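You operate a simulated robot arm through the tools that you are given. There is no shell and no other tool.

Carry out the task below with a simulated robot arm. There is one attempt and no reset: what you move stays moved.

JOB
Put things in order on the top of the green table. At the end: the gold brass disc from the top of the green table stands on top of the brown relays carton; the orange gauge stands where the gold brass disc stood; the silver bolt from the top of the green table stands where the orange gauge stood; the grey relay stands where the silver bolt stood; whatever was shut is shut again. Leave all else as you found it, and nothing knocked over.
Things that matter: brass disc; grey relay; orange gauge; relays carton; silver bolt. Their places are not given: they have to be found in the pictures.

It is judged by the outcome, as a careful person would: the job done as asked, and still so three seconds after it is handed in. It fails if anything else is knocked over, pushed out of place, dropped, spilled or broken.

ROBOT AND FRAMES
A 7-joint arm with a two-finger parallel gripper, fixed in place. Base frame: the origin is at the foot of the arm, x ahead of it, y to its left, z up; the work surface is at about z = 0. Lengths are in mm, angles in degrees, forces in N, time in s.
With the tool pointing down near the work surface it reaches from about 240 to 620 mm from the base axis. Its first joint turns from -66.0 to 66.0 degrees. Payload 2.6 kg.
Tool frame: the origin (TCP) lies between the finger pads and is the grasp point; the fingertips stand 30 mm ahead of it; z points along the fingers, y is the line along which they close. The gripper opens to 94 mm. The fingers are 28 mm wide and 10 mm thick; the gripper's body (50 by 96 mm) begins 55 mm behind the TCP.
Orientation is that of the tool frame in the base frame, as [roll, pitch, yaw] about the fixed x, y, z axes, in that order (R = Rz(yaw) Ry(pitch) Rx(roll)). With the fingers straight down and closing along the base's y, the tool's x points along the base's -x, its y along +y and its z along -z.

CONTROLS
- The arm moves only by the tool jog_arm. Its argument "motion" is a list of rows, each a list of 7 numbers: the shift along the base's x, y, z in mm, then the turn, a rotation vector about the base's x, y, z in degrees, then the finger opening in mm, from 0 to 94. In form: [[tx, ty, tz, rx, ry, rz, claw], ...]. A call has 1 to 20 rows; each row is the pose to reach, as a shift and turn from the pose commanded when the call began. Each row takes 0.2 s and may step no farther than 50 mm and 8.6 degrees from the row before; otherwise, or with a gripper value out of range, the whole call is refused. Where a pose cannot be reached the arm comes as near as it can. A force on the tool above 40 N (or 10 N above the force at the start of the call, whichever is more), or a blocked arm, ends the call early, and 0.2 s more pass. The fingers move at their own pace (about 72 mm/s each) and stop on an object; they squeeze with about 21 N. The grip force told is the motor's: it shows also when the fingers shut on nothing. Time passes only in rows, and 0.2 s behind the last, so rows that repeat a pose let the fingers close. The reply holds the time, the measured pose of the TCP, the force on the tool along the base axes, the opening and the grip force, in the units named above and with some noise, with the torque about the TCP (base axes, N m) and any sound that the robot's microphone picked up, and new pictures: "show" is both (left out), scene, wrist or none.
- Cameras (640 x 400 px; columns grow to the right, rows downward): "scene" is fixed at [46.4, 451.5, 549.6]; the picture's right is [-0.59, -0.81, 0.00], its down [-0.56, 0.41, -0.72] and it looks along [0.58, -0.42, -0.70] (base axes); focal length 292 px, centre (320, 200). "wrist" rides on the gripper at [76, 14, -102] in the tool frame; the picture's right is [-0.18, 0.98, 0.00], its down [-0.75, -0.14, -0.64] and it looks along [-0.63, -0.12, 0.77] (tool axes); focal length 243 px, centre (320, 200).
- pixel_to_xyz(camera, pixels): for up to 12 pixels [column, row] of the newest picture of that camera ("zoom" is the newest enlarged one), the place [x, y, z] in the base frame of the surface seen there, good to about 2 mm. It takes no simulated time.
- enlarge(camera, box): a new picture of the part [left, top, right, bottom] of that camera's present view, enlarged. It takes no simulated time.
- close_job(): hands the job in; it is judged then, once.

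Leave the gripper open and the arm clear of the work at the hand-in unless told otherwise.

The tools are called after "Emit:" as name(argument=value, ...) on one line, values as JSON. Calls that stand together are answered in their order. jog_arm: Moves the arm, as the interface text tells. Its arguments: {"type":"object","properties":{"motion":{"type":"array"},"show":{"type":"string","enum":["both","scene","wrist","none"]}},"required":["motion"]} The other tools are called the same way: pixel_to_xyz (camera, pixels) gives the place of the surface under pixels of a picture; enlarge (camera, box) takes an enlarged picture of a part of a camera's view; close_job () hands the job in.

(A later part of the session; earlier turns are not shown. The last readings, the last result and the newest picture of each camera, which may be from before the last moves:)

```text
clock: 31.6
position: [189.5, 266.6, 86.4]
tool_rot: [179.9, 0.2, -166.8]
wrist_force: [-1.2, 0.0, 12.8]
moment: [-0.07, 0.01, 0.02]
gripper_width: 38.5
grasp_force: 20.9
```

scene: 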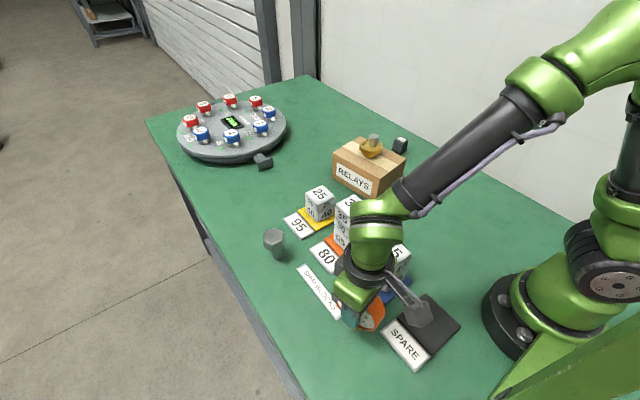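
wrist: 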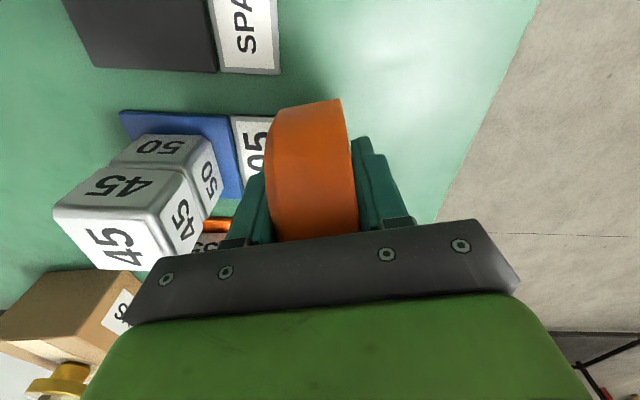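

Emit:
jog_arm(motion=[[0, 0, 0.4, 0, 0, 0, 10], [0, 0, 0.6, 0, 0, 0, 10], [0, 0, 0.6, 0, 0, 0, 10]], show="wrist")

```text
clock: 32.4
position: [189.3, 266.3, 86.2]
tool_rot: [180.0, 0.1, -167.0]
wrist_force: [2.0, 0.2, 4.3]
moment: [0.04, -0.21, 0.01]
gripper_width: 38.0
grasp_force: 20.9
```

wrist: 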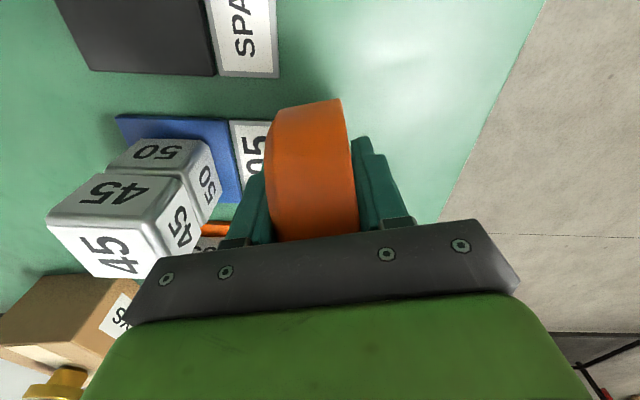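

The force is down to 4 N and the gauge is standing on the table. I'll open the fingers slowly.

Emit:
jog_arm(motion=[[0, 0, 0, 0, 0, 0, 40], [0, 0, 0, 0, 0, 0, 44], [0, 0, 0, 0, 0, 0, 56], [0, 0, 0, 0, 0, 0, 76], [0, 0, 0, 0, 0, 0, 90], [0, 0, 0, 0, 0, 0, 90]])

```text
clock: 33.8
position: [188.5, 265.9, 86.3]
tool_rot: [179.9, 0.0, -167.0]
wrist_force: [-0.6, 0.6, -0.3]
moment: [0.03, 0.02, -0.03]
gripper_width: 90.3
grasp_force: 0.1
```

scene: 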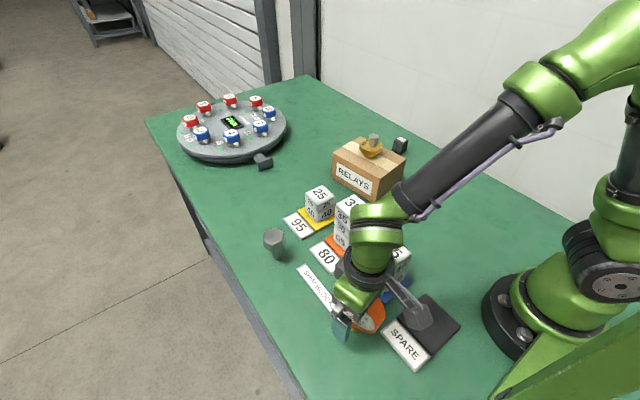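
wrist: 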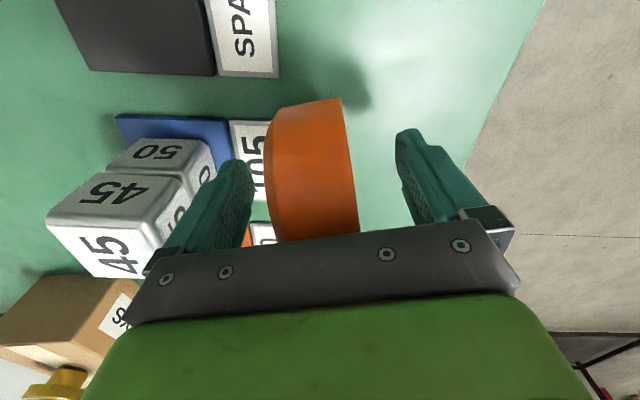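

The gauge stands free. I'll rise straight up and go above the bolt near (406,307) for a close look.

Emit:
jog_arm(motion=[[0, 0, 20, 0, 0, 0, 90], [0, 0, 60, 0, 0, 0, 94], [0, 0, 100, 0, 0, 0, 94], [0, 0, 125, 0, 0, 0, 94], [40, 8, 125, 0, 0, 4, 94], [80, 15, 125, 0, 0, 8, 94], [120, 22, 125, 0, 0, 12, 94], [160, 30, 125, 0, 0, 17, 94], [195, 36, 125, 0, 0, 22, 94], [216, 40, 110, 0, 0, 24, 94], [216, 40, 90, 0, 0, 24, 94], [216, 40, 90, 0, 0, 24, 94]])

```text
clock: 36.4
position: [405.6, 306.5, 177.2]
tool_rot: [-180.0, 0.1, -143.0]
wrist_force: [-0.1, 0.0, 0.1]
moment: [0.0, 0.03, -0.04]
gripper_width: 93.8
grasp_force: 0.0
```

scene: 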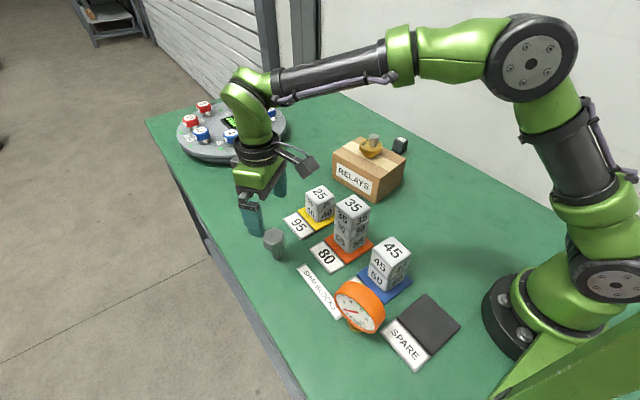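
wrist: 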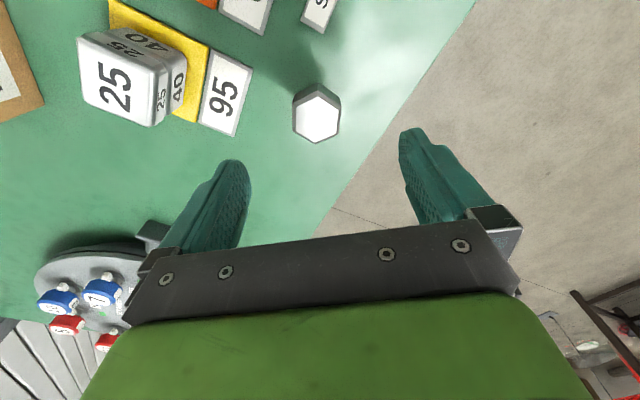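

The gauge at (358,305) looks upright. I'll enlarge it, then enlarge the bolt from both cameras and measure it.

Emit:
enlarge(camera="scene", box=[320, 265, 410, 345])

Emit:
pixel_to_xyz(camera="scene", pixels=[[344, 322], [347, 325], [350, 327], [342, 318], [352, 330], [345, 328], [345, 305], [360, 300], [350, 297], [375, 315], [365, 290], [385, 305]])

Emit:
enlarge(camera="wrist", box=[280, 70, 360, 150])

Emit:
pixel_to_xyz(camera="zoom", pixels=[[180, 160], [180, 270], [260, 110], [350, 160], [350, 270], [270, 320], [265, 215], [365, 165], [365, 280], [275, 345], [160, 280], [175, 140]])

Emit:
pixel_to_xyz(camera="scene", pixels=[[278, 257], [281, 258], [275, 259], [277, 255], [280, 255], [274, 234], [279, 259], [276, 258], [268, 245], [286, 247], [266, 236], [280, 237]])

```text
5.00 times, centred on (365, 305) of scene
```

zoom: 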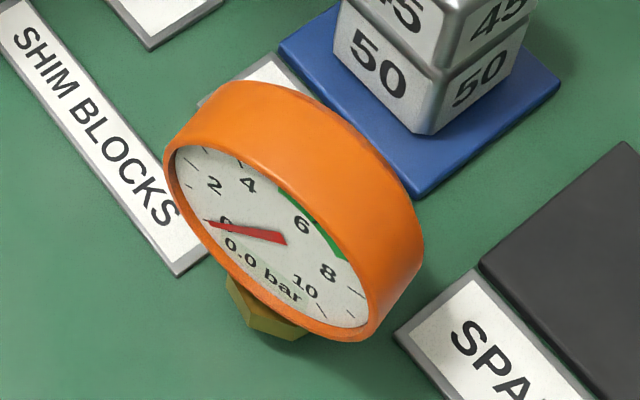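

```text
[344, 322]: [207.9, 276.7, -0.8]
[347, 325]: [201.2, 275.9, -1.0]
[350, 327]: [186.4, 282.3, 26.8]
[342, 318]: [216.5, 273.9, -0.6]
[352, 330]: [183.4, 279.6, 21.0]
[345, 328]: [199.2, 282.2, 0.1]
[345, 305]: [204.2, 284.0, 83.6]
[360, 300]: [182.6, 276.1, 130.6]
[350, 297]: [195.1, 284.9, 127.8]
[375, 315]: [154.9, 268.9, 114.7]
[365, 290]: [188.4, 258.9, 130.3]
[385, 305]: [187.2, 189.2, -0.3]
```

```text
5.00 times, centred on (320, 110) of wrist
```

zoom: 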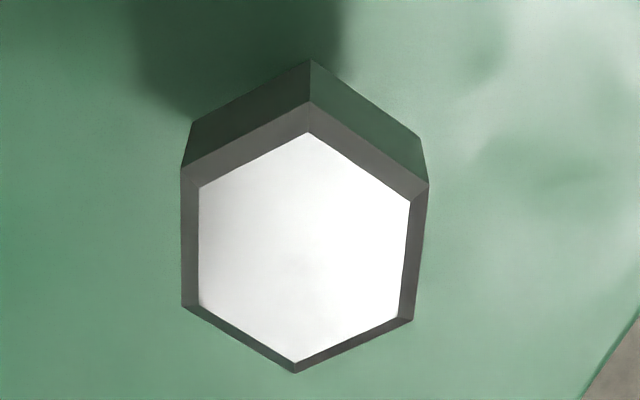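

```text
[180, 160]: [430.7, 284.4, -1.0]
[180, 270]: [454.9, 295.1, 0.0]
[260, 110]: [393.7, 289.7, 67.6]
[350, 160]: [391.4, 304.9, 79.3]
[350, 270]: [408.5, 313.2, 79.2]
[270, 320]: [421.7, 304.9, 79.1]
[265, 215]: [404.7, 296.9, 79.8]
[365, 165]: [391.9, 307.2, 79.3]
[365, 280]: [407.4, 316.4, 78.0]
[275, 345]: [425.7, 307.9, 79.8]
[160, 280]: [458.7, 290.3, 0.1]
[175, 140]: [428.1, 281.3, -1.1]
```

```text
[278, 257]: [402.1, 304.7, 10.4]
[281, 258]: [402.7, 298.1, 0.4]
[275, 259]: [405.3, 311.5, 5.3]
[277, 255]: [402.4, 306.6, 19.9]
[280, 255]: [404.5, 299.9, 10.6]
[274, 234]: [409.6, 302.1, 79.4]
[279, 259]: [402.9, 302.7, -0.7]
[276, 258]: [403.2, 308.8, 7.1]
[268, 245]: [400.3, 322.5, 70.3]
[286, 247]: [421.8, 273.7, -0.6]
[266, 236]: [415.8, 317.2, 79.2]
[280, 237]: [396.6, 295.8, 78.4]
```

The gauge stands upright over the old disc spot (its stem centre is near (187,265)). The bolt's head top is at z≈79.4, centred near (406.5,304.3). I'll measure the head's vertices to find the flats' direction.

Emit:
enlarge(camera="wrist", box=[280, 70, 360, 150])

Emit:
pixel_to_xyz(camera="zoom", pixels=[[309, 112], [422, 190], [408, 314], [296, 365], [188, 300], [188, 174], [303, 237], [200, 190], [200, 300], [410, 205], [402, 315], [308, 135]])

```text
5.00 times, centred on (320, 110) of wrist
```

zoom: 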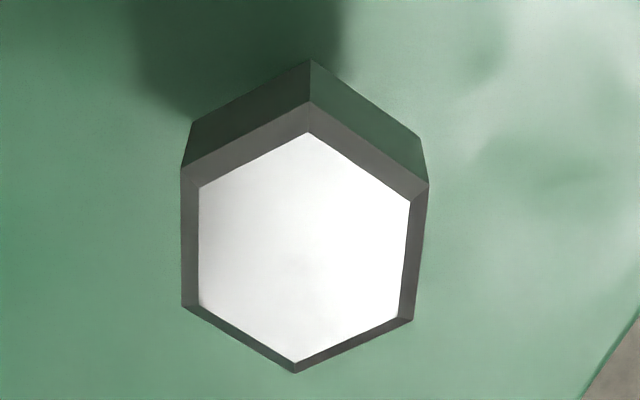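

```text
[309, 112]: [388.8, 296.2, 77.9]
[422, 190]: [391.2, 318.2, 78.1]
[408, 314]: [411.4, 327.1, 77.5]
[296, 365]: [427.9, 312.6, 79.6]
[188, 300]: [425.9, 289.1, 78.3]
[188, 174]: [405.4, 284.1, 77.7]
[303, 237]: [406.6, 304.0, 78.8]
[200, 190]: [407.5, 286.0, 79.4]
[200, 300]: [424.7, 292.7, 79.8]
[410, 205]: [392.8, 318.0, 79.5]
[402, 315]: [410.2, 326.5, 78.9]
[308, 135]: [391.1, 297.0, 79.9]
```

The head's flats lie at about 22°, and its centre is about (407.8,304.4). I'll turn -15° and shift, check where the 25/40 stack is, and descend to TCP z≈67, which is mid-head.

Emit:
pixel_to_xyz(camera="scene", pixels=[[308, 197], [310, 215], [322, 226], [320, 189], [299, 211], [300, 238], [284, 215]])

Emit:
jog_arm(motion=[[1, -0.8, -5, 0, 0, -5, 80], [2.6, -1.6, -15, 0, 0, -10, 70], [2.6, -1.6, -30, 0, 0, -15, 64], [2.6, -1.6, -50, 0, 0, -15, 60], [2.6, -1.6, -50, 0, 0, -15, 60]])

```text
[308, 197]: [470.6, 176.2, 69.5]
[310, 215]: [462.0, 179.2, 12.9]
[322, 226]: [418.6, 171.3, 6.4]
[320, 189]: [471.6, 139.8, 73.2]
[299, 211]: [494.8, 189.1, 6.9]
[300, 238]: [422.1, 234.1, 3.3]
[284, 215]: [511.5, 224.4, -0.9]
```

```text
clock: 37.6
position: [407.8, 303.7, 125.4]
tool_rot: [180.0, 0.0, -158.0]
wrist_force: [-0.5, -0.1, 0.5]
moment: [-0.02, 0.02, -0.01]
gripper_width: 59.9
grasp_force: 0.0
```

scene: 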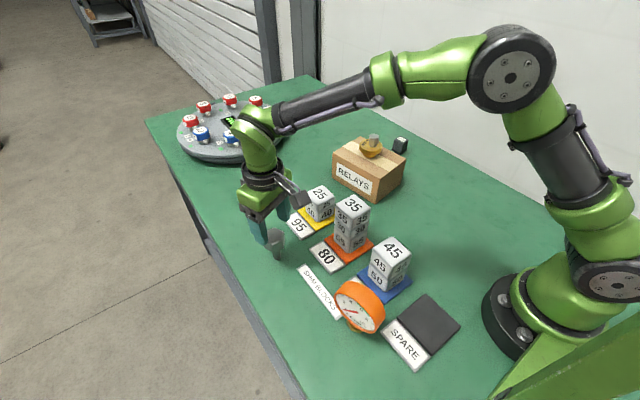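
wrist: 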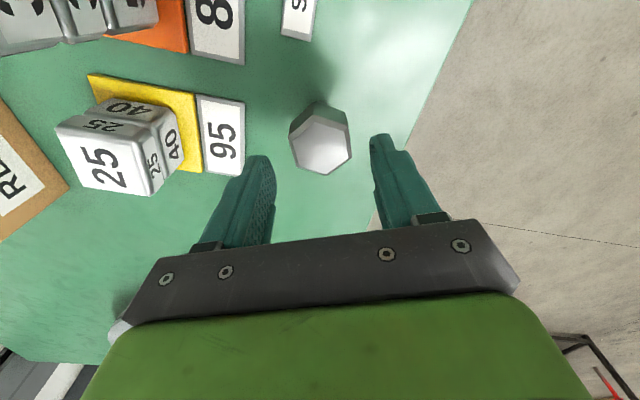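

The tool is above the bolt. I'll re-check the head's orientation and centre from here before going down.

Emit:
enlarge(camera="wrist", box=[280, 90, 370, 180])

Emit:
pixel_to_xyz(camera="zoom", pixels=[[240, 120], [375, 152], [380, 285], [250, 350], [135, 300], [125, 170], [250, 235]])

```text
4.44 times, centred on (325, 135) of wrist
```

zoom: 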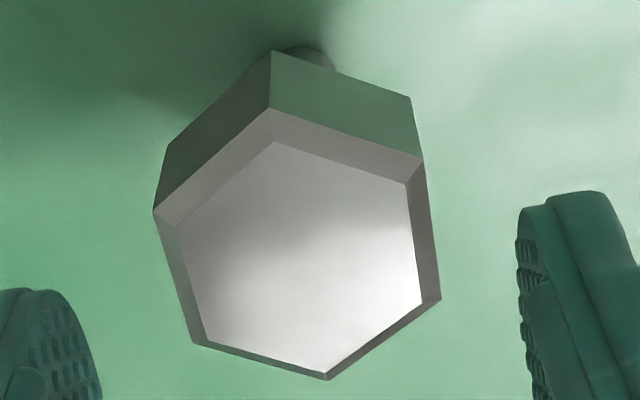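

```text
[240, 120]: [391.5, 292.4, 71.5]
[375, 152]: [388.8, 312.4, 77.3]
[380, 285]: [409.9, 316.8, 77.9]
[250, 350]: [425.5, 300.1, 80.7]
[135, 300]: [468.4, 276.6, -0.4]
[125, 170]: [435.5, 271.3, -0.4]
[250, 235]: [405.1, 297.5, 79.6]
```

Emit:
pixel_to_xyz(camera="zoom", pixels=[[268, 116], [416, 167], [434, 296], [327, 374], [200, 338], [164, 214], [300, 258]])

```text
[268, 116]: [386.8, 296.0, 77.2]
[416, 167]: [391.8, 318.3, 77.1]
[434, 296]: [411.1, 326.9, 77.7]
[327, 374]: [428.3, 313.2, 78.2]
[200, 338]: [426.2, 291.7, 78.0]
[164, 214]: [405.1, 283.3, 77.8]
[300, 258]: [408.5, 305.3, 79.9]
```

The centre is (408.3,304.8) and the flats are at 22.5°, so alignment is good. I'll descend 59 mm and close on the head.

Emit:
jog_arm(motion=[[0.5, 0.4, -25, 0, 0, 0.5, 60], [0.5, 0.4, -48, 0, 0, 0.5, 60], [0.5, 0.4, -59, 0, 0, 0.5, 60], [0.5, 0.4, -59, 0, 0, 0.5, 60]], show="wrist")

```text
clock: 38.6
position: [407.4, 304.4, 67.3]
tool_rot: [180.0, 0.0, -157.4]
wrist_force: [0.7, 0.5, 0.3]
moment: [-0.03, 0.01, 0.02]
gripper_width: 60.0
grasp_force: 0.0
```

wrist: 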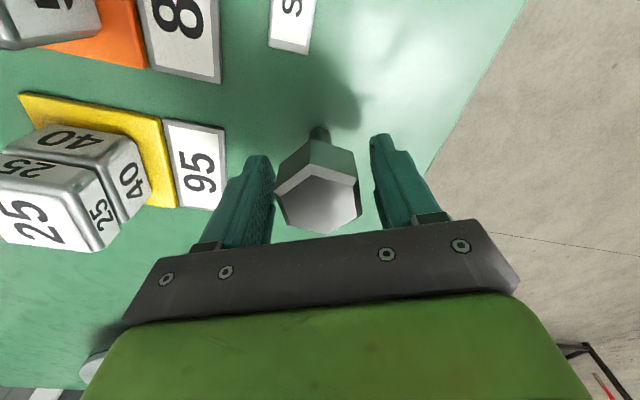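

The head sits centrally between the pads. I'll close slowly.

Emit:
jog_arm(motion=[[0, 0, 0, 0, 0, 0, 46], [0, 0, 0, 0, 0, 0, 40], [0, 0, 0, 0, 0, 0, 36], [0, 0, 0, 0, 0, 0, 30], [0, 0, 0, 0, 0, 0, 20], [0, 0, 0, 0, 0, 0, 20]])

```text
clock: 40.0
position: [407.9, 304.7, 67.9]
tool_rot: [180.0, 0.0, -157.5]
wrist_force: [0.1, -0.2, -0.3]
moment: [0.01, 0.01, 0.02]
gripper_width: 44.5
grasp_force: 20.8
```

scene: 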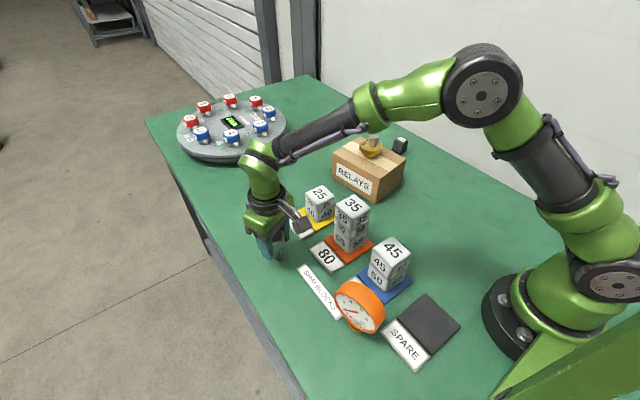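
wrist: 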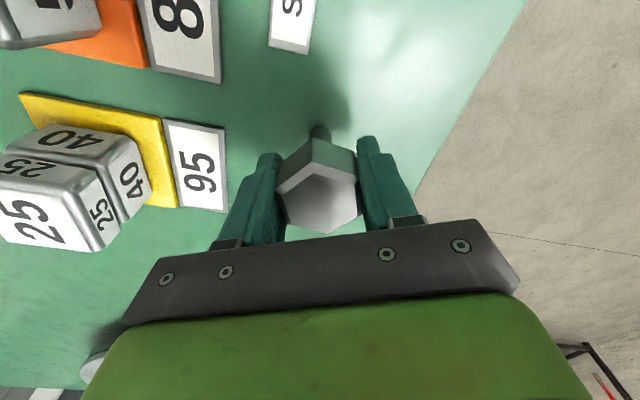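

The grip reads 44.5 mm at 20.8 N. I'll lift a little and check that the bolt hangs straight.

Emit:
jog_arm(motion=[[0, 0, 2, 0, 0, 0, 20], [0, 0, 8, 0, 0, 0, 20], [0, 0, 25, 0, 0, 0, 20], [0, 0, 25, 0, 0, 0, 20]])

Emit:
enlarge(camera="scene", box=[235, 190, 315, 270])

Emit:
enlarge(camera="wrist", box=[250, 100, 400, 240])

```text
clock: 41.0
position: [408.8, 304.9, 92.3]
tool_rot: [-180.0, 0.0, -157.6]
wrist_force: [0.5, 0.0, -0.1]
moment: [0.0, 0.0, 0.01]
gripper_width: 44.3
grasp_force: 20.6
```

scene: 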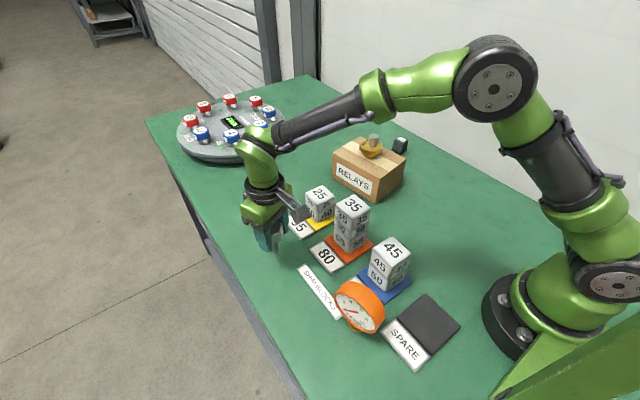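
wrist: 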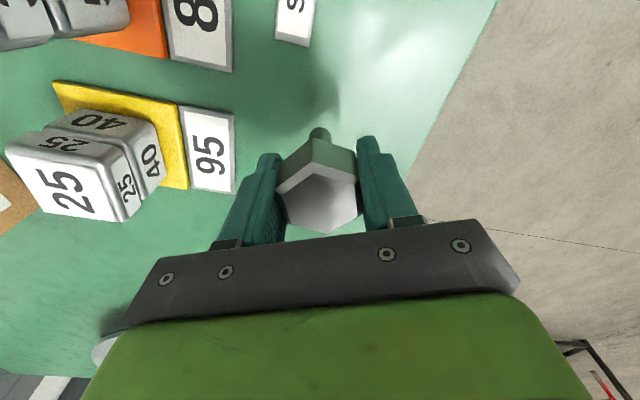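

```text
5.00 times, centred on (275, 230) of scene
```

zoom: 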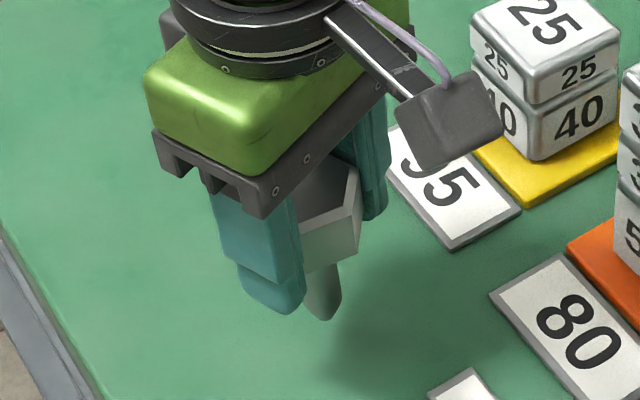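

```text
2.86 times, centred on (325, 170) of wrist
```

zoom: 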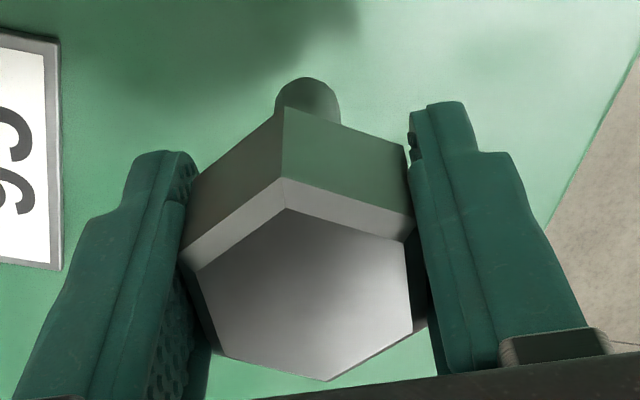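

The bolt hangs straight between the flats. I'll lift to carry height (bolt bottom at z≈165, above the 127 mm stack) and carry it to above the gauge's old spot at (308.3,-132.7) at the same yaw.

Emit:
jog_arm(motion=[[0, 0, 45, 0, 0, 0, 20], [0, 0, 90, 0, 0, 0, 20], [0, 0, 130, 0, 0, 0, 20], [0, 0, 140, 0, 0, 0, 20], [-5, -22, 140, 0, 0, 0, 20], [-14, -60, 140, 0, 0, 0, 20], [-23.3, -102, 140, 0, 0, 0, 20], [-33, -144, 140, 0, 0, 0, 20], [-42.6, -186, 140, 0, 0, 0, 20], [-52, -228, 140, 0, 0, 0, 20], [-62, -270, 140, 0, 0, 0, 20], [-71.5, -312, 140, 0, 0, 0, 20], [-81, -354, 140, 0, 0, 0, 20], [-90, -394, 140, 0, 0, 0, 20], [-97, -424, 140, 0, 0, 0, 20], [-100, -437.5, 140, 0, 0, 0, 20], [-100, -437.5, 140, 0, 0, 0, 20]])

```text
clock: 44.6
position: [308.8, -132.1, 232.6]
tool_rot: [180.0, 0.1, -157.5]
wrist_force: [-0.7, 0.6, -1.1]
moment: [0.02, 0.01, -0.01]
gripper_width: 44.8
grasp_force: 20.7
```

scene: 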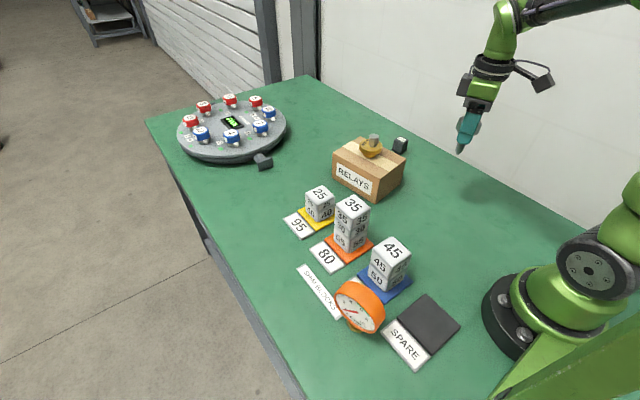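
wrist: 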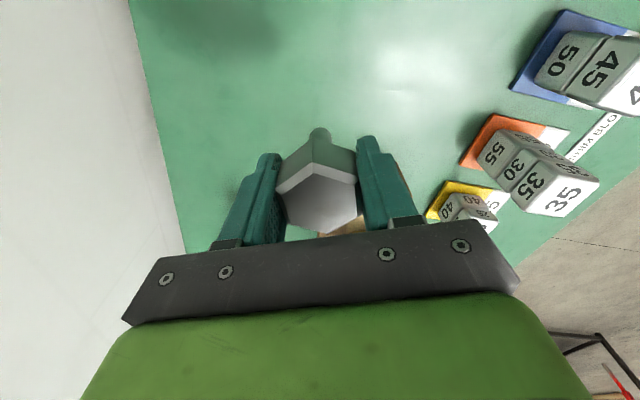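

The bolt is above the gauge's old spot. I'll lower 161 mm (4 mm above the pick height) and then feel down.

Emit:
jog_arm(motion=[[0, 0, -45, 0, 0, 0, 20], [0, 0, -90, 0, 0, 0, 20], [0, 0, -130, 0, 0, 0, 20], [0, 0, -153, 0, 0, 0, 20], [0, 0, -162, 0, 0, 0, 20], [0, 0, -162, 0, 0, 0, 20]])

```text
clock: 46.0
position: [307.3, -133.3, 68.9]
tool_rot: [179.9, 0.0, -157.4]
wrist_force: [0.1, -0.5, -1.4]
moment: [-0.01, 0.0, -0.03]
gripper_width: 44.6
grasp_force: 20.9
```

scene: 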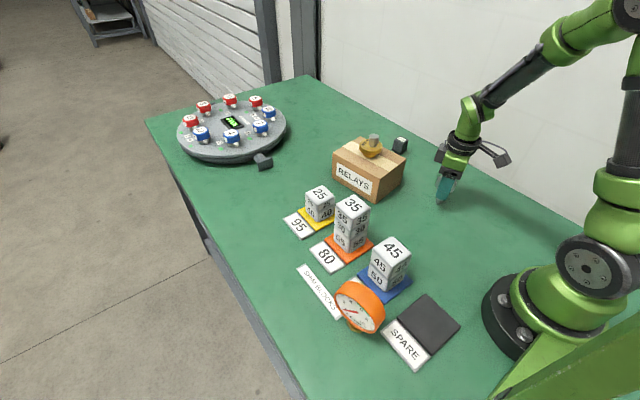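
wrist: 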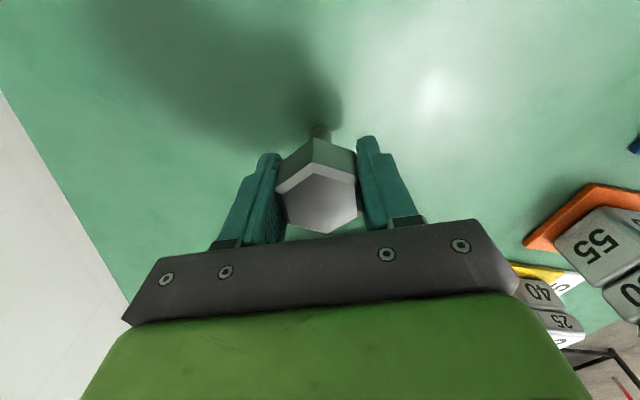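

There's no contact yet. I'll lower it in fine steps.

Emit:
jog_arm(motion=[[0, 0, -0.5, 0, 0, 0, 20], [0, 0, -1, 0, 0, 0, 20], [0, 0, -1.5, 0, 0, 0, 20], [0, 0, -1.5, 0, 0, 0, 20]], show="none")

```text
clock: 47.0
position: [307.5, -133.1, 69.4]
tool_rot: [179.9, -0.1, -157.4]
wrist_force: [-0.5, -0.1, -0.6]
moment: [-0.01, 0.03, 0.02]
gripper_width: 44.3
grasp_force: 21.0
```

Emit:
jog_arm(motion=[[0, 0, -0.5, 0, 0, 0, 20], [0, 0, -0.8, 0, 0, 0, 20], [0, 0, -0.8, 0, 0, 0, 20]], show="none")

```text
clock: 47.8
position: [306.2, -131.5, 68.4]
tool_rot: [-180.0, 0.0, -157.5]
wrist_force: [-0.4, 0.3, -1.0]
moment: [0.02, 0.01, -0.01]
gripper_width: 44.4
grasp_force: 20.9
```

Emit:
jog_arm(motion=[[0, 0, -0.4, 0, 0, 0, 20], [0, 0, -0.7, 0, 0, 0, 20], [0, 0, -0.7, 0, 0, 0, 20]], show="none")

```text
clock: 48.6
position: [308.4, -131.8, 67.3]
tool_rot: [-180.0, 0.1, -157.5]
wrist_force: [0.0, 0.3, -0.9]
moment: [-0.01, 0.02, -0.02]
gripper_width: 44.2
grasp_force: 21.2
```

Emit:
jog_arm(motion=[[0, 0, -0.3, 0, 0, 0, 20], [0, 0, -0.6, 0, 0, 0, 20], [0, 0, -0.6, 0, 0, 0, 20]], show="none")

```text
clock: 49.4
position: [308.5, -132.6, 67.6]
tool_rot: [179.9, 0.0, -157.5]
wrist_force: [-1.1, 1.7, 7.1]
moment: [0.08, 0.09, -0.03]
gripper_width: 44.1
grasp_force: 20.9
```

Contact at 7 N. I'll ease up 0.3 mm and open slowly, so that the bolt stays upright.

Emit:
jog_arm(motion=[[0, 0, 0.3, 0, 0, 0, 20], [0, 0, 0.3, 0, 0, 0, 44], [0, 0, 0.3, 0, 0, 0, 46], [0, 0, 0.3, 0, 0, 0, 49], [0, 0, 0.3, 0, 0, 0, 56], [0, 0, 0.3, 0, 0, 0, 66], [0, 0, 0.3, 0, 0, 0, 76], [0, 0, 0.3, 0, 0, 0, 76]])

```text
clock: 51.2
position: [308.6, -132.5, 68.4]
tool_rot: [-179.9, 0.0, -157.6]
wrist_force: [-0.3, 0.5, -0.2]
moment: [0.0, -0.01, 0.0]
gripper_width: 76.3
grasp_force: 0.0
```

scene: 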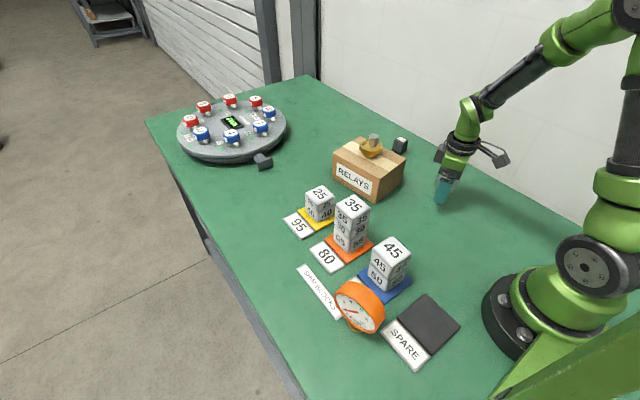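
wrist: 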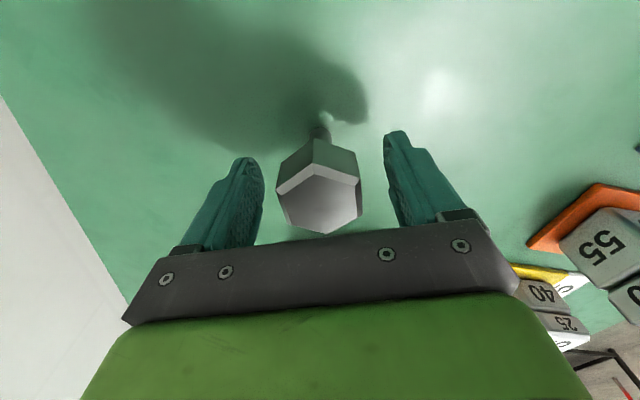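

The bolt stands free. I'll rise straight up and move above the relay near (517,-203). I'll also measure where the wall begins behind it.

Emit:
jog_arm(motion=[[0, 0, 20, 0, 0, 0, 76], [0, 0, 60, 0, 0, 0, 90], [0, 0, 110, 0, 0, 0, 94], [0, 0, 130, 0, 0, -5, 94], [40, -13, 130, 0, 0, -12, 94], [80, -26, 130, 0, 0, -20, 94], [120, -40, 130, 0, 0, -28, 94], [160, -54, 130, 0, 0, -36, 94], [190, -64, 130, 0, 0, -43, 94], [207, -70, 130, 0, 0, -43, 94], [207, -70, 130, 0, 0, -43, 94]])

Emit:
enlarge(camera="scene", box=[375, 125, 425, 165])

Emit:
pixel_to_xyz(camera="scene", pixels=[[420, 120], [430, 150], [450, 130], [480, 170], [520, 185], [400, 100]])

```text
clock: 53.6
position: [517.8, -203.5, 196.1]
tool_rot: [-180.0, 0.0, 159.4]
wrist_force: [0.4, -0.2, 0.2]
moment: [0.03, -0.02, 0.02]
gripper_width: 94.0
grasp_force: 0.1
```

scene: 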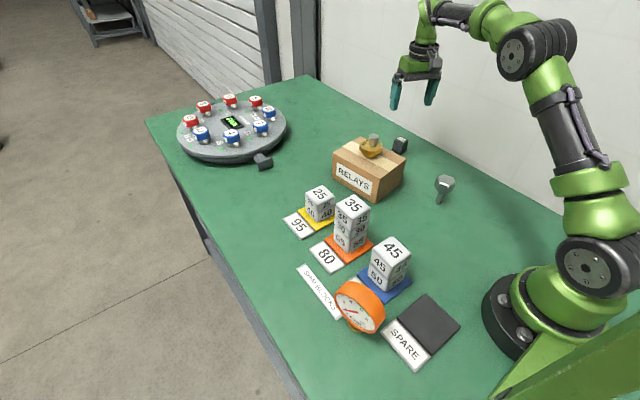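
wrist: 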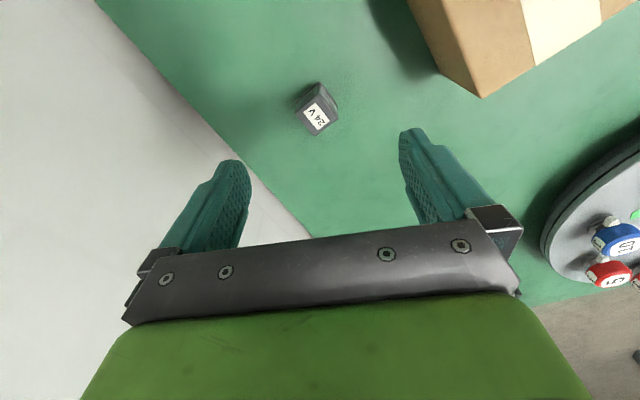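

```text
10.00 times, centred on (400, 145) of scene
```

zoom: 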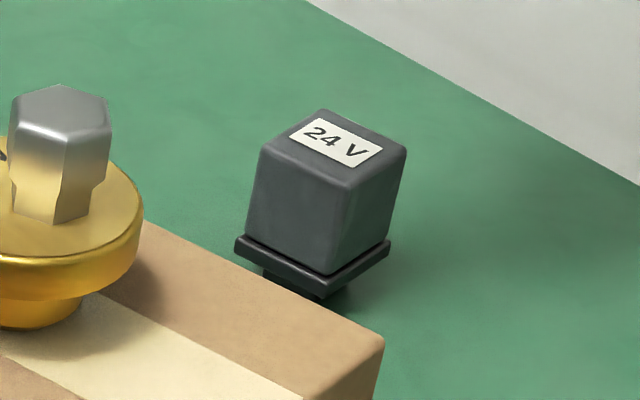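

```text
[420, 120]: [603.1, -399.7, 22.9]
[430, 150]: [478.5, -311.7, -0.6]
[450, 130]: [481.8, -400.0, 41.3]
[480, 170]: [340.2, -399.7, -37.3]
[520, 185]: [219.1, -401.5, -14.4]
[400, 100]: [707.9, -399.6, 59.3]
```

The wall is at y≈-400, well clear. I'll enlarge the relay from the wrist camera and measure its body and flange.

Emit:
enlarge(camera="wrist", box=[285, 70, 350, 145])

Emit:
pixel_to_xyz(camera="zoom", pixels=[[270, 200], [305, 325], [400, 275], [345, 150], [330, 240], [200, 180], [345, 80], [400, 200], [240, 240], [300, 110], [240, 130], [420, 240]])

Emit:
pixel_to_xyz(camera="scene", pixels=[[394.5, 139.5], [400.5, 136.5], [408, 140], [404, 142.5], [401, 147], [395, 146], [406, 147], [392.5, 149], [401, 152], [407.5, 149], [400, 153.5], [399, 154.5]])

```text
5.33 times, centred on (318, 108) of wrist
```

zoom: 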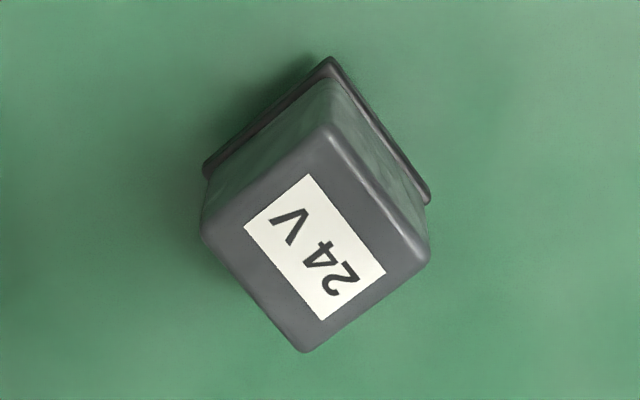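

```text
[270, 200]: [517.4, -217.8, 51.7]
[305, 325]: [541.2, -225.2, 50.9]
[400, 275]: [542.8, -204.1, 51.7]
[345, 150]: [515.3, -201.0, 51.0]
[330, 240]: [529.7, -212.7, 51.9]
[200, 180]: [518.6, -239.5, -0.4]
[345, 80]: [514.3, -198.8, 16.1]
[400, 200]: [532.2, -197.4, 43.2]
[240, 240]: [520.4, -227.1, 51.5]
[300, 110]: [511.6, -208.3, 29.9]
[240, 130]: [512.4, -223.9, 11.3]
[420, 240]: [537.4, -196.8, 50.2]
```

```text
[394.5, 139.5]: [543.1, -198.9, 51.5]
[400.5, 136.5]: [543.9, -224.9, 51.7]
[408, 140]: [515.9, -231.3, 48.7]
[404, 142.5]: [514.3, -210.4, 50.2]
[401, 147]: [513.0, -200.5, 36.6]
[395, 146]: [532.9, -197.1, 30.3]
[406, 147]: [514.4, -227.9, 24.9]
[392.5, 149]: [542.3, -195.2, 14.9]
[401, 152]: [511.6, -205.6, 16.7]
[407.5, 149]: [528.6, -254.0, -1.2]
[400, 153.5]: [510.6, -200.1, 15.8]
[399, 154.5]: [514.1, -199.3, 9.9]
```

The relay's top is at z≈51.7 and its flange is at z≈12–17. I'll get the top corners.

Emit:
pixel_to_xyz(camera="zoom", pixels=[[325, 135], [420, 258], [306, 343], [212, 235], [260, 180], [375, 195], [365, 305], [258, 290], [316, 240], [330, 66], [424, 192], [212, 165]])

```text
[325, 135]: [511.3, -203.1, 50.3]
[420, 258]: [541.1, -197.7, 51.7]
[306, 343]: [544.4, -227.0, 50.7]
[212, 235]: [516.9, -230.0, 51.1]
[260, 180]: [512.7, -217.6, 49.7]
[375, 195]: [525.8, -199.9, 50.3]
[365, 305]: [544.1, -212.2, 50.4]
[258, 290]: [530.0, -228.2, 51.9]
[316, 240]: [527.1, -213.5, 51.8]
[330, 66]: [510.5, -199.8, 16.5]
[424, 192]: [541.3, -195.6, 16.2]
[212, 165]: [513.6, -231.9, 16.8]
```

The relay's centre is (528.4,-214.5) with its sides at about 8.5°. I'll turn +29°, shift over it to z≈110, and re-check.

Emit:
jog_arm(motion=[[4, -4, -20, 0, 0, 8, 90], [8, -8, -40, 0, 0, 16, 84], [13.1, -11.8, -60, 0, 0, 24, 76], [13.1, -11.8, -75, 0, 0, 29, 70], [13.1, -11.8, -87, 0, 0, 29, 64], [13.1, -11.8, -87, 0, 0, 29, 64]])

Emit:
enlarge(camera="wrist", box=[270, 90, 370, 190])

```text
clock: 55.0
position: [529.7, -215.6, 108.4]
tool_rot: [180.0, 0.0, -171.6]
wrist_force: [0.6, 0.5, 0.6]
moment: [-0.01, 0.0, 0.0]
gripper_width: 64.1
grasp_force: 0.1
```

scene: 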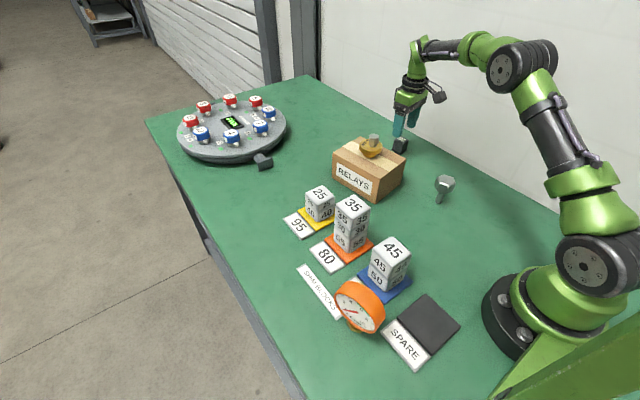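
wrist: 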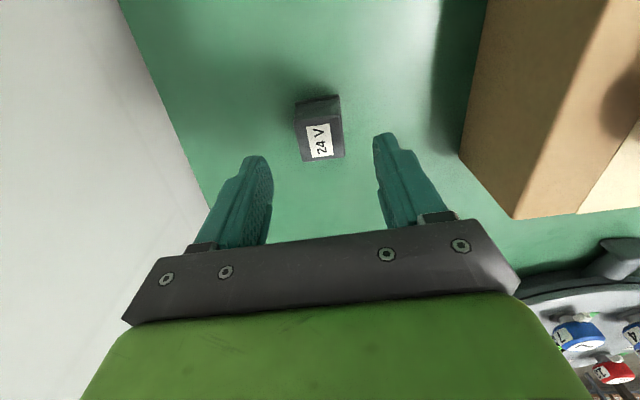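

```text
4.00 times, centred on (320, 140) of wrist
```

zoom: 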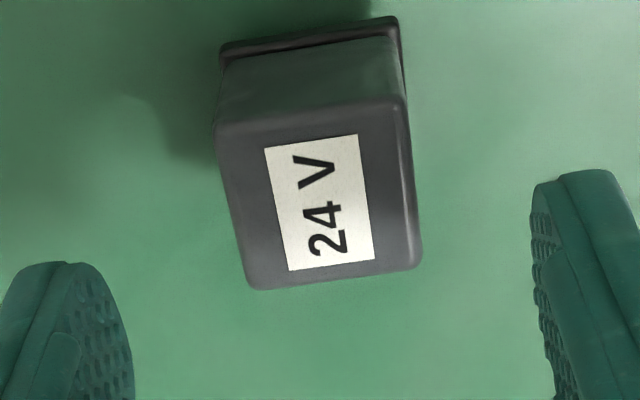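

Emit:
pixel_to_xyz(camera="zoom", pixels=[[225, 135], [400, 112], [415, 260], [253, 280], [238, 205], [408, 185], [320, 195], [225, 52], [392, 28], [222, 100], [405, 80]])

```text
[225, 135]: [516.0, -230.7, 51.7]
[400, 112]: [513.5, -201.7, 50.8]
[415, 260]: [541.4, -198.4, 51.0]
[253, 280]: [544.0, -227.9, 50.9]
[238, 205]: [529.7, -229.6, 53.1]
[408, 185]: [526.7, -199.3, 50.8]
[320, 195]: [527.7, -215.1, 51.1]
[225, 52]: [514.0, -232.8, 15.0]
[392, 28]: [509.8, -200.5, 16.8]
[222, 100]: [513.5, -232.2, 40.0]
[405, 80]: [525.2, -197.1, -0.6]
```

The relay centre is (528.7,-214.7) and its yaw is about 6.5°. I'll turn back 2° and descend 60 mm to TCP z≈50, so the fingertips stay just above the flange. Then I'll close.

Emit:
jog_arm(motion=[[0.2, -0.2, -20, 0, 0, -2, 64], [0.2, -0.2, -45, 0, 0, -2, 60], [0.2, -0.2, -59.5, 0, 0, -2, 60], [0.2, -0.2, -59.5, 0, 0, -2, 60]])

Emit:
enlarge(camera="scene", box=[375, 110, 435, 165])

```text
clock: 56.0
position: [530.0, -215.6, 51.3]
tool_rot: [180.0, 0.1, -173.5]
wrist_force: [0.3, 0.0, -0.3]
moment: [0.01, 0.0, 0.01]
gripper_width: 60.2
grasp_force: 0.0
```

scene: 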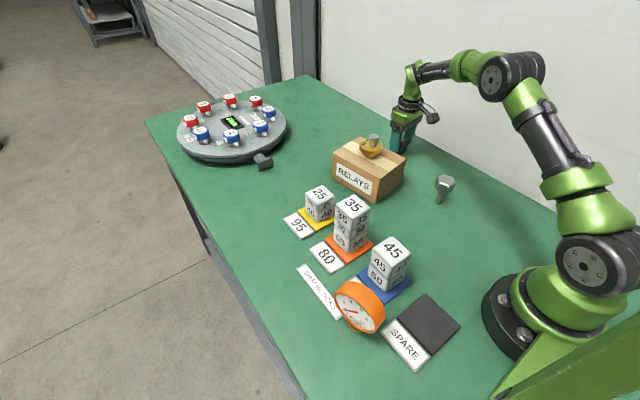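
wrist: 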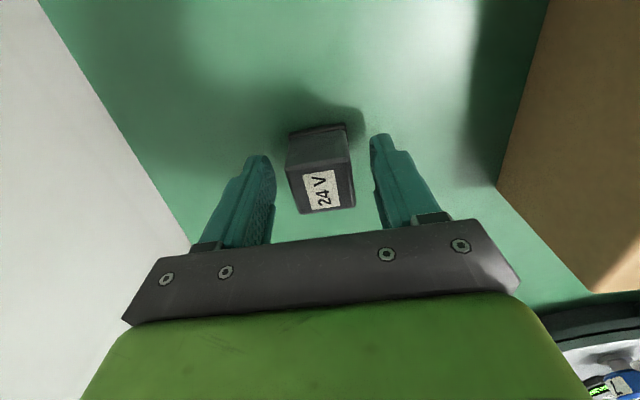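

```text
7.27 times, centred on (405, 138) of scene
```

zoom: 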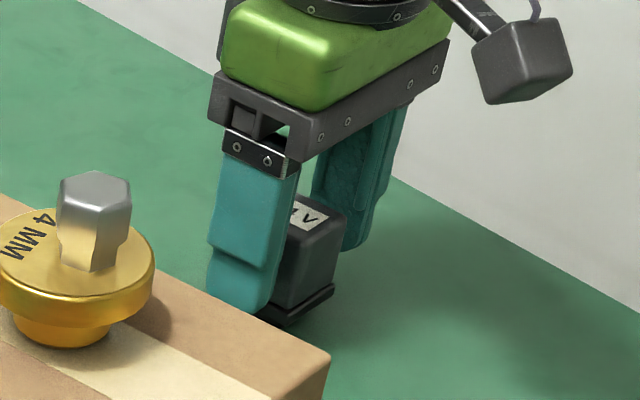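

The fingers straddle the relay with the tips above its flange. I'll close slowly.

Emit:
jog_arm(motion=[[0, 0, 0, 0, 0, 0, 46], [0, 0, 0, 0, 0, 0, 40], [0, 0, 0, 0, 0, 0, 36], [0, 0, 0, 0, 0, 0, 30], [0, 0, 0, 0, 0, 0, 15], [0, 0, 0, 0, 0, 0, 15]])

```text
clock: 57.4
position: [529.6, -216.3, 50.8]
tool_rot: [180.0, 0.0, -173.6]
wrist_force: [0.1, 0.9, -1.3]
moment: [0.01, 0.0, -0.04]
gripper_width: 38.0
grasp_force: 21.2
```

scene: 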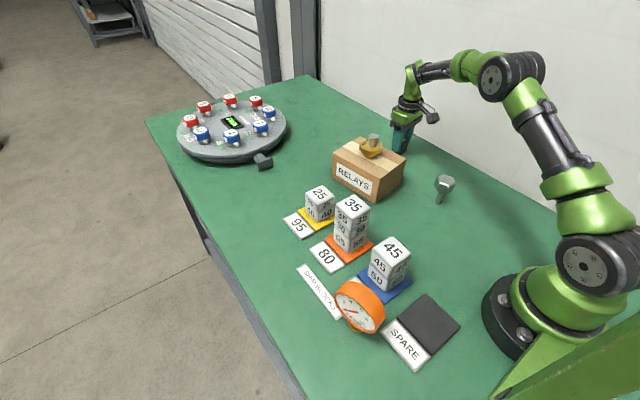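
wrist: 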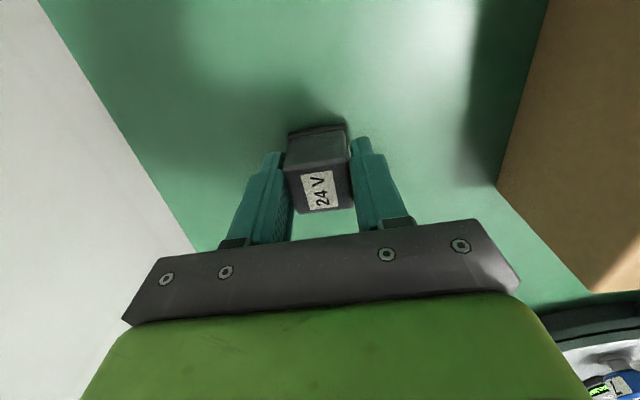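

The width is 38 mm at 21 N. I'll enlarge to see what the pads are touching.

Emit:
enlarge(camera="wrist", box=[250, 110, 400, 230])

Emit:
enlarge(camera="scene", box=[380, 115, 430, 165])

```text
3.33 times, centred on (325, 170) of wrist
```

zoom: 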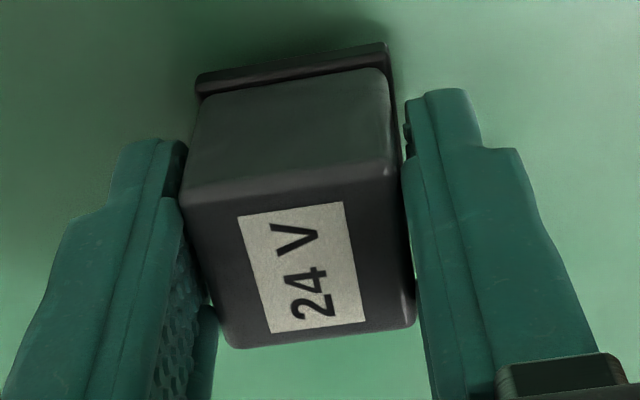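

```text
8.00 times, centred on (405, 140) of scene
```

zoom: 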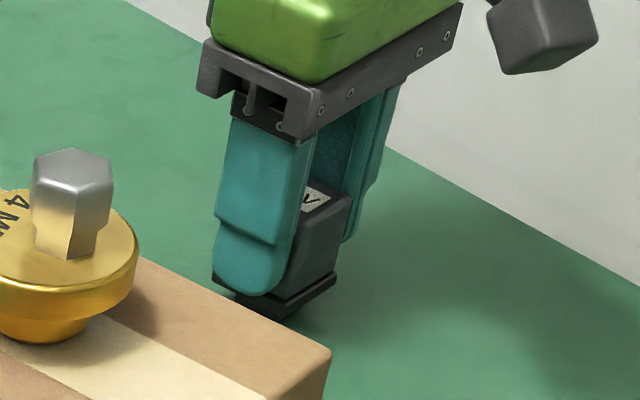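

The pads are on the relay's body and the flange is below them. I'll lift slightly to test the hold.

Emit:
jog_arm(motion=[[0, 0, 2, 0, 0, 0, 15], [0, 0, 8, 0, 0, 0, 15], [0, 0, 25, 0, 0, 0, 15], [0, 0, 40, 0, 0, 0, 15], [0, 0, 40, 0, 0, 0, 15]])

Emit:
enlarge(camera="wrist", box=[250, 110, 400, 230])

Emit:
enlarge(camera="scene", box=[380, 100, 430, 150])

```text
clock: 58.6
position: [527.5, -214.7, 90.3]
tool_rot: [-180.0, -0.1, -173.5]
wrist_force: [0.4, -0.1, -1.1]
moment: [-0.02, -0.02, -0.02]
gripper_width: 37.7
grasp_force: 21.1
```

scene: 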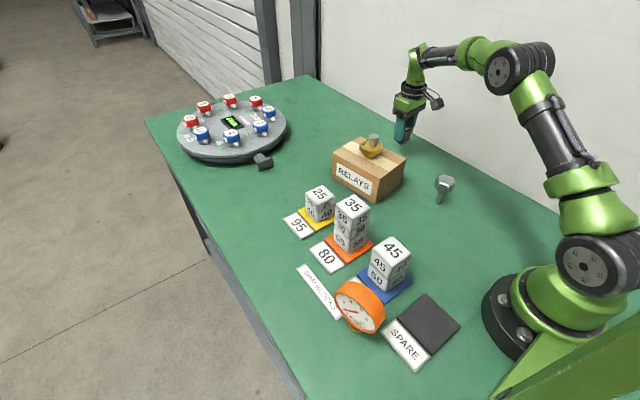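
wrist: 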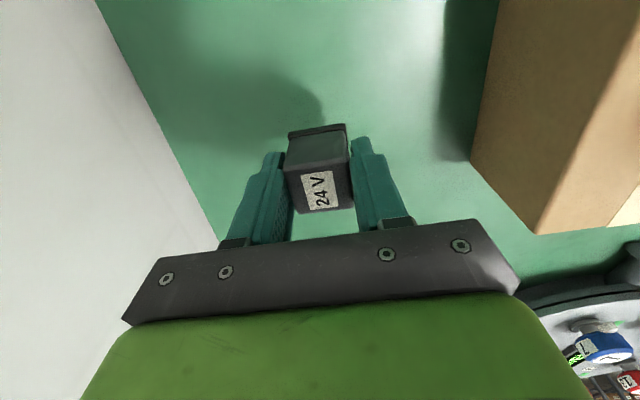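

```text
3.33 times, centred on (325, 170) of wrist
```

zoom: 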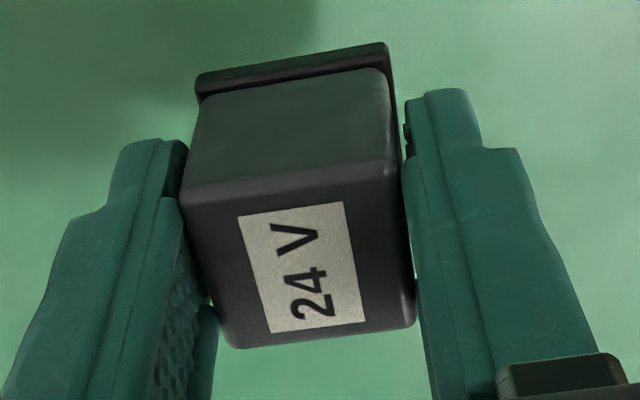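

```text
8.00 times, centred on (405, 125) of scene
```

zoom: 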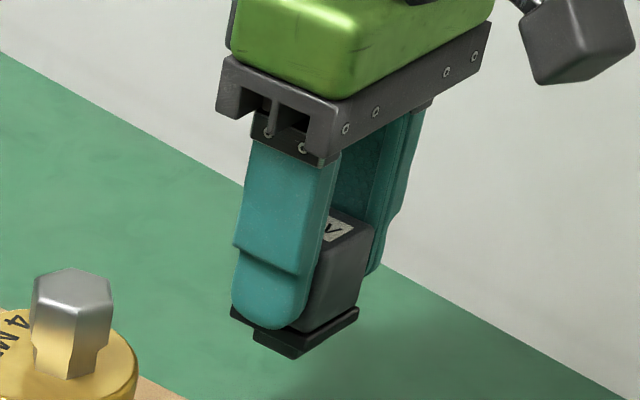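

The relay is held level and without slip. I'll measure its top corners in the hand to find its offset from the TCP.

Emit:
pixel_to_xyz(camera="wrist", pixels=[[289, 168], [365, 160], [307, 190], [320, 209], [340, 205], [345, 165], [310, 172], [325, 185], [330, 140]])

Emit:
enlarge(camera="wrist", box=[250, 110, 400, 230])

Emit:
pixel_to_xyz(camera="zoom", pixels=[[195, 200], [390, 180], [405, 315], [235, 338], [305, 262]])

```text
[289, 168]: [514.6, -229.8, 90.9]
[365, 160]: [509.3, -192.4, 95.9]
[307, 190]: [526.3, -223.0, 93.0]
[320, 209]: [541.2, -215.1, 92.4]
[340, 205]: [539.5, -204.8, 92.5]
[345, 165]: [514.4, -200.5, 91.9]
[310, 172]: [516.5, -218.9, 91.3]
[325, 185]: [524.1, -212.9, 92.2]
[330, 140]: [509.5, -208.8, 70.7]
```

```text
3.33 times, centred on (325, 170) of wrist
```

zoom: 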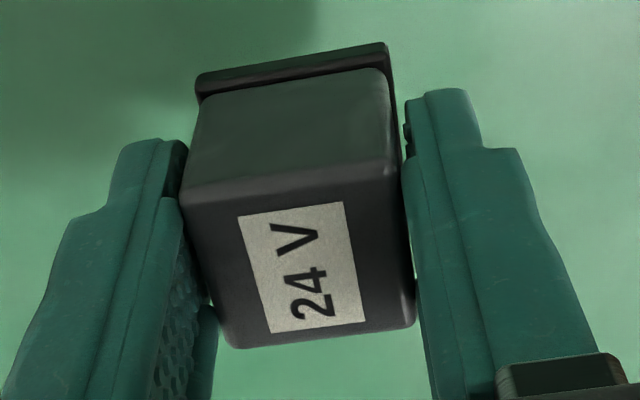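

```text
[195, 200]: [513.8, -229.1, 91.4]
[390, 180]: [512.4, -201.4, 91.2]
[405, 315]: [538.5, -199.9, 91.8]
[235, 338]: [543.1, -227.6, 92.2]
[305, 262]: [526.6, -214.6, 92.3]
```

The relay's centre is within 1 mm of the TCP. I'll lift 150 mm more (relay bottom at z≈190, above the 152 mm disc knob) and carry it to above the bolt's old spot at (408.3,304.7).

Emit:
jog_arm(motion=[[0, 0, 45, 0, 0, 0, 15], [0, 0, 90, 0, 0, 0, 15], [0, 0, 130, 0, 0, 0, 15], [0, 0, 150, 0, 0, 0, 15], [-5, 22, 150, 0, 0, 0, 15], [-14, 62, 150, 0, 0, 0, 15], [-24, 104, 150, 0, 0, 0, 15], [-34, 147, 150, 0, 0, 0, 15], [-44, 190, 150, 0, 0, 0, 15], [-54, 233, 150, 0, 0, 0, 15], [-64, 276, 150, 0, 0, 0, 15], [-74, 319, 150, 0, 0, 0, 15], [-84, 362, 150, 0, 0, 0, 15], [-93, 404, 150, 0, 0, 0, 15], [-103, 446, 150, 0, 0, 0, 15], [-112, 485, 150, 0, 0, 0, 15], [-118, 510, 150, 0, 0, 0, 15], [-119.9, 519.3, 150, 0, 0, 0, 15], [-119.9, 519.3, 150, 0, 0, 0, 15]])

```text
clock: 62.6
position: [408.4, 304.5, 240.3]
tool_rot: [180.0, -0.2, -173.5]
wrist_force: [-0.9, 0.1, -0.7]
moment: [-0.02, -0.01, 0.02]
gripper_width: 37.6
grasp_force: 20.9
```

scene: 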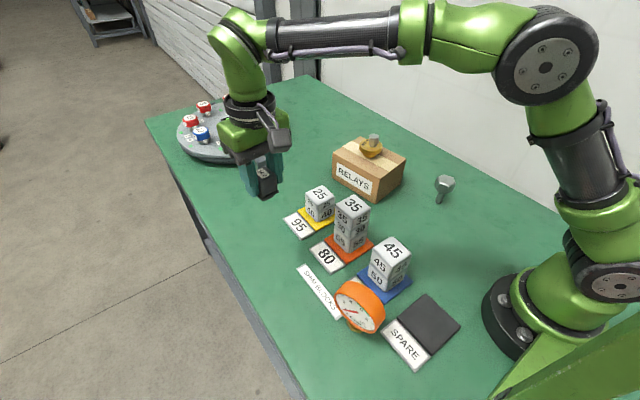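
wrist: 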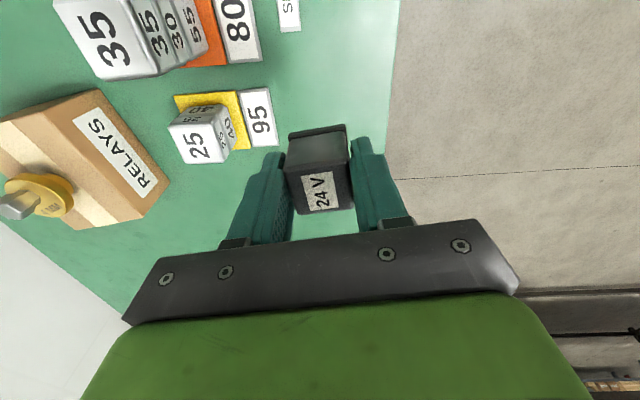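

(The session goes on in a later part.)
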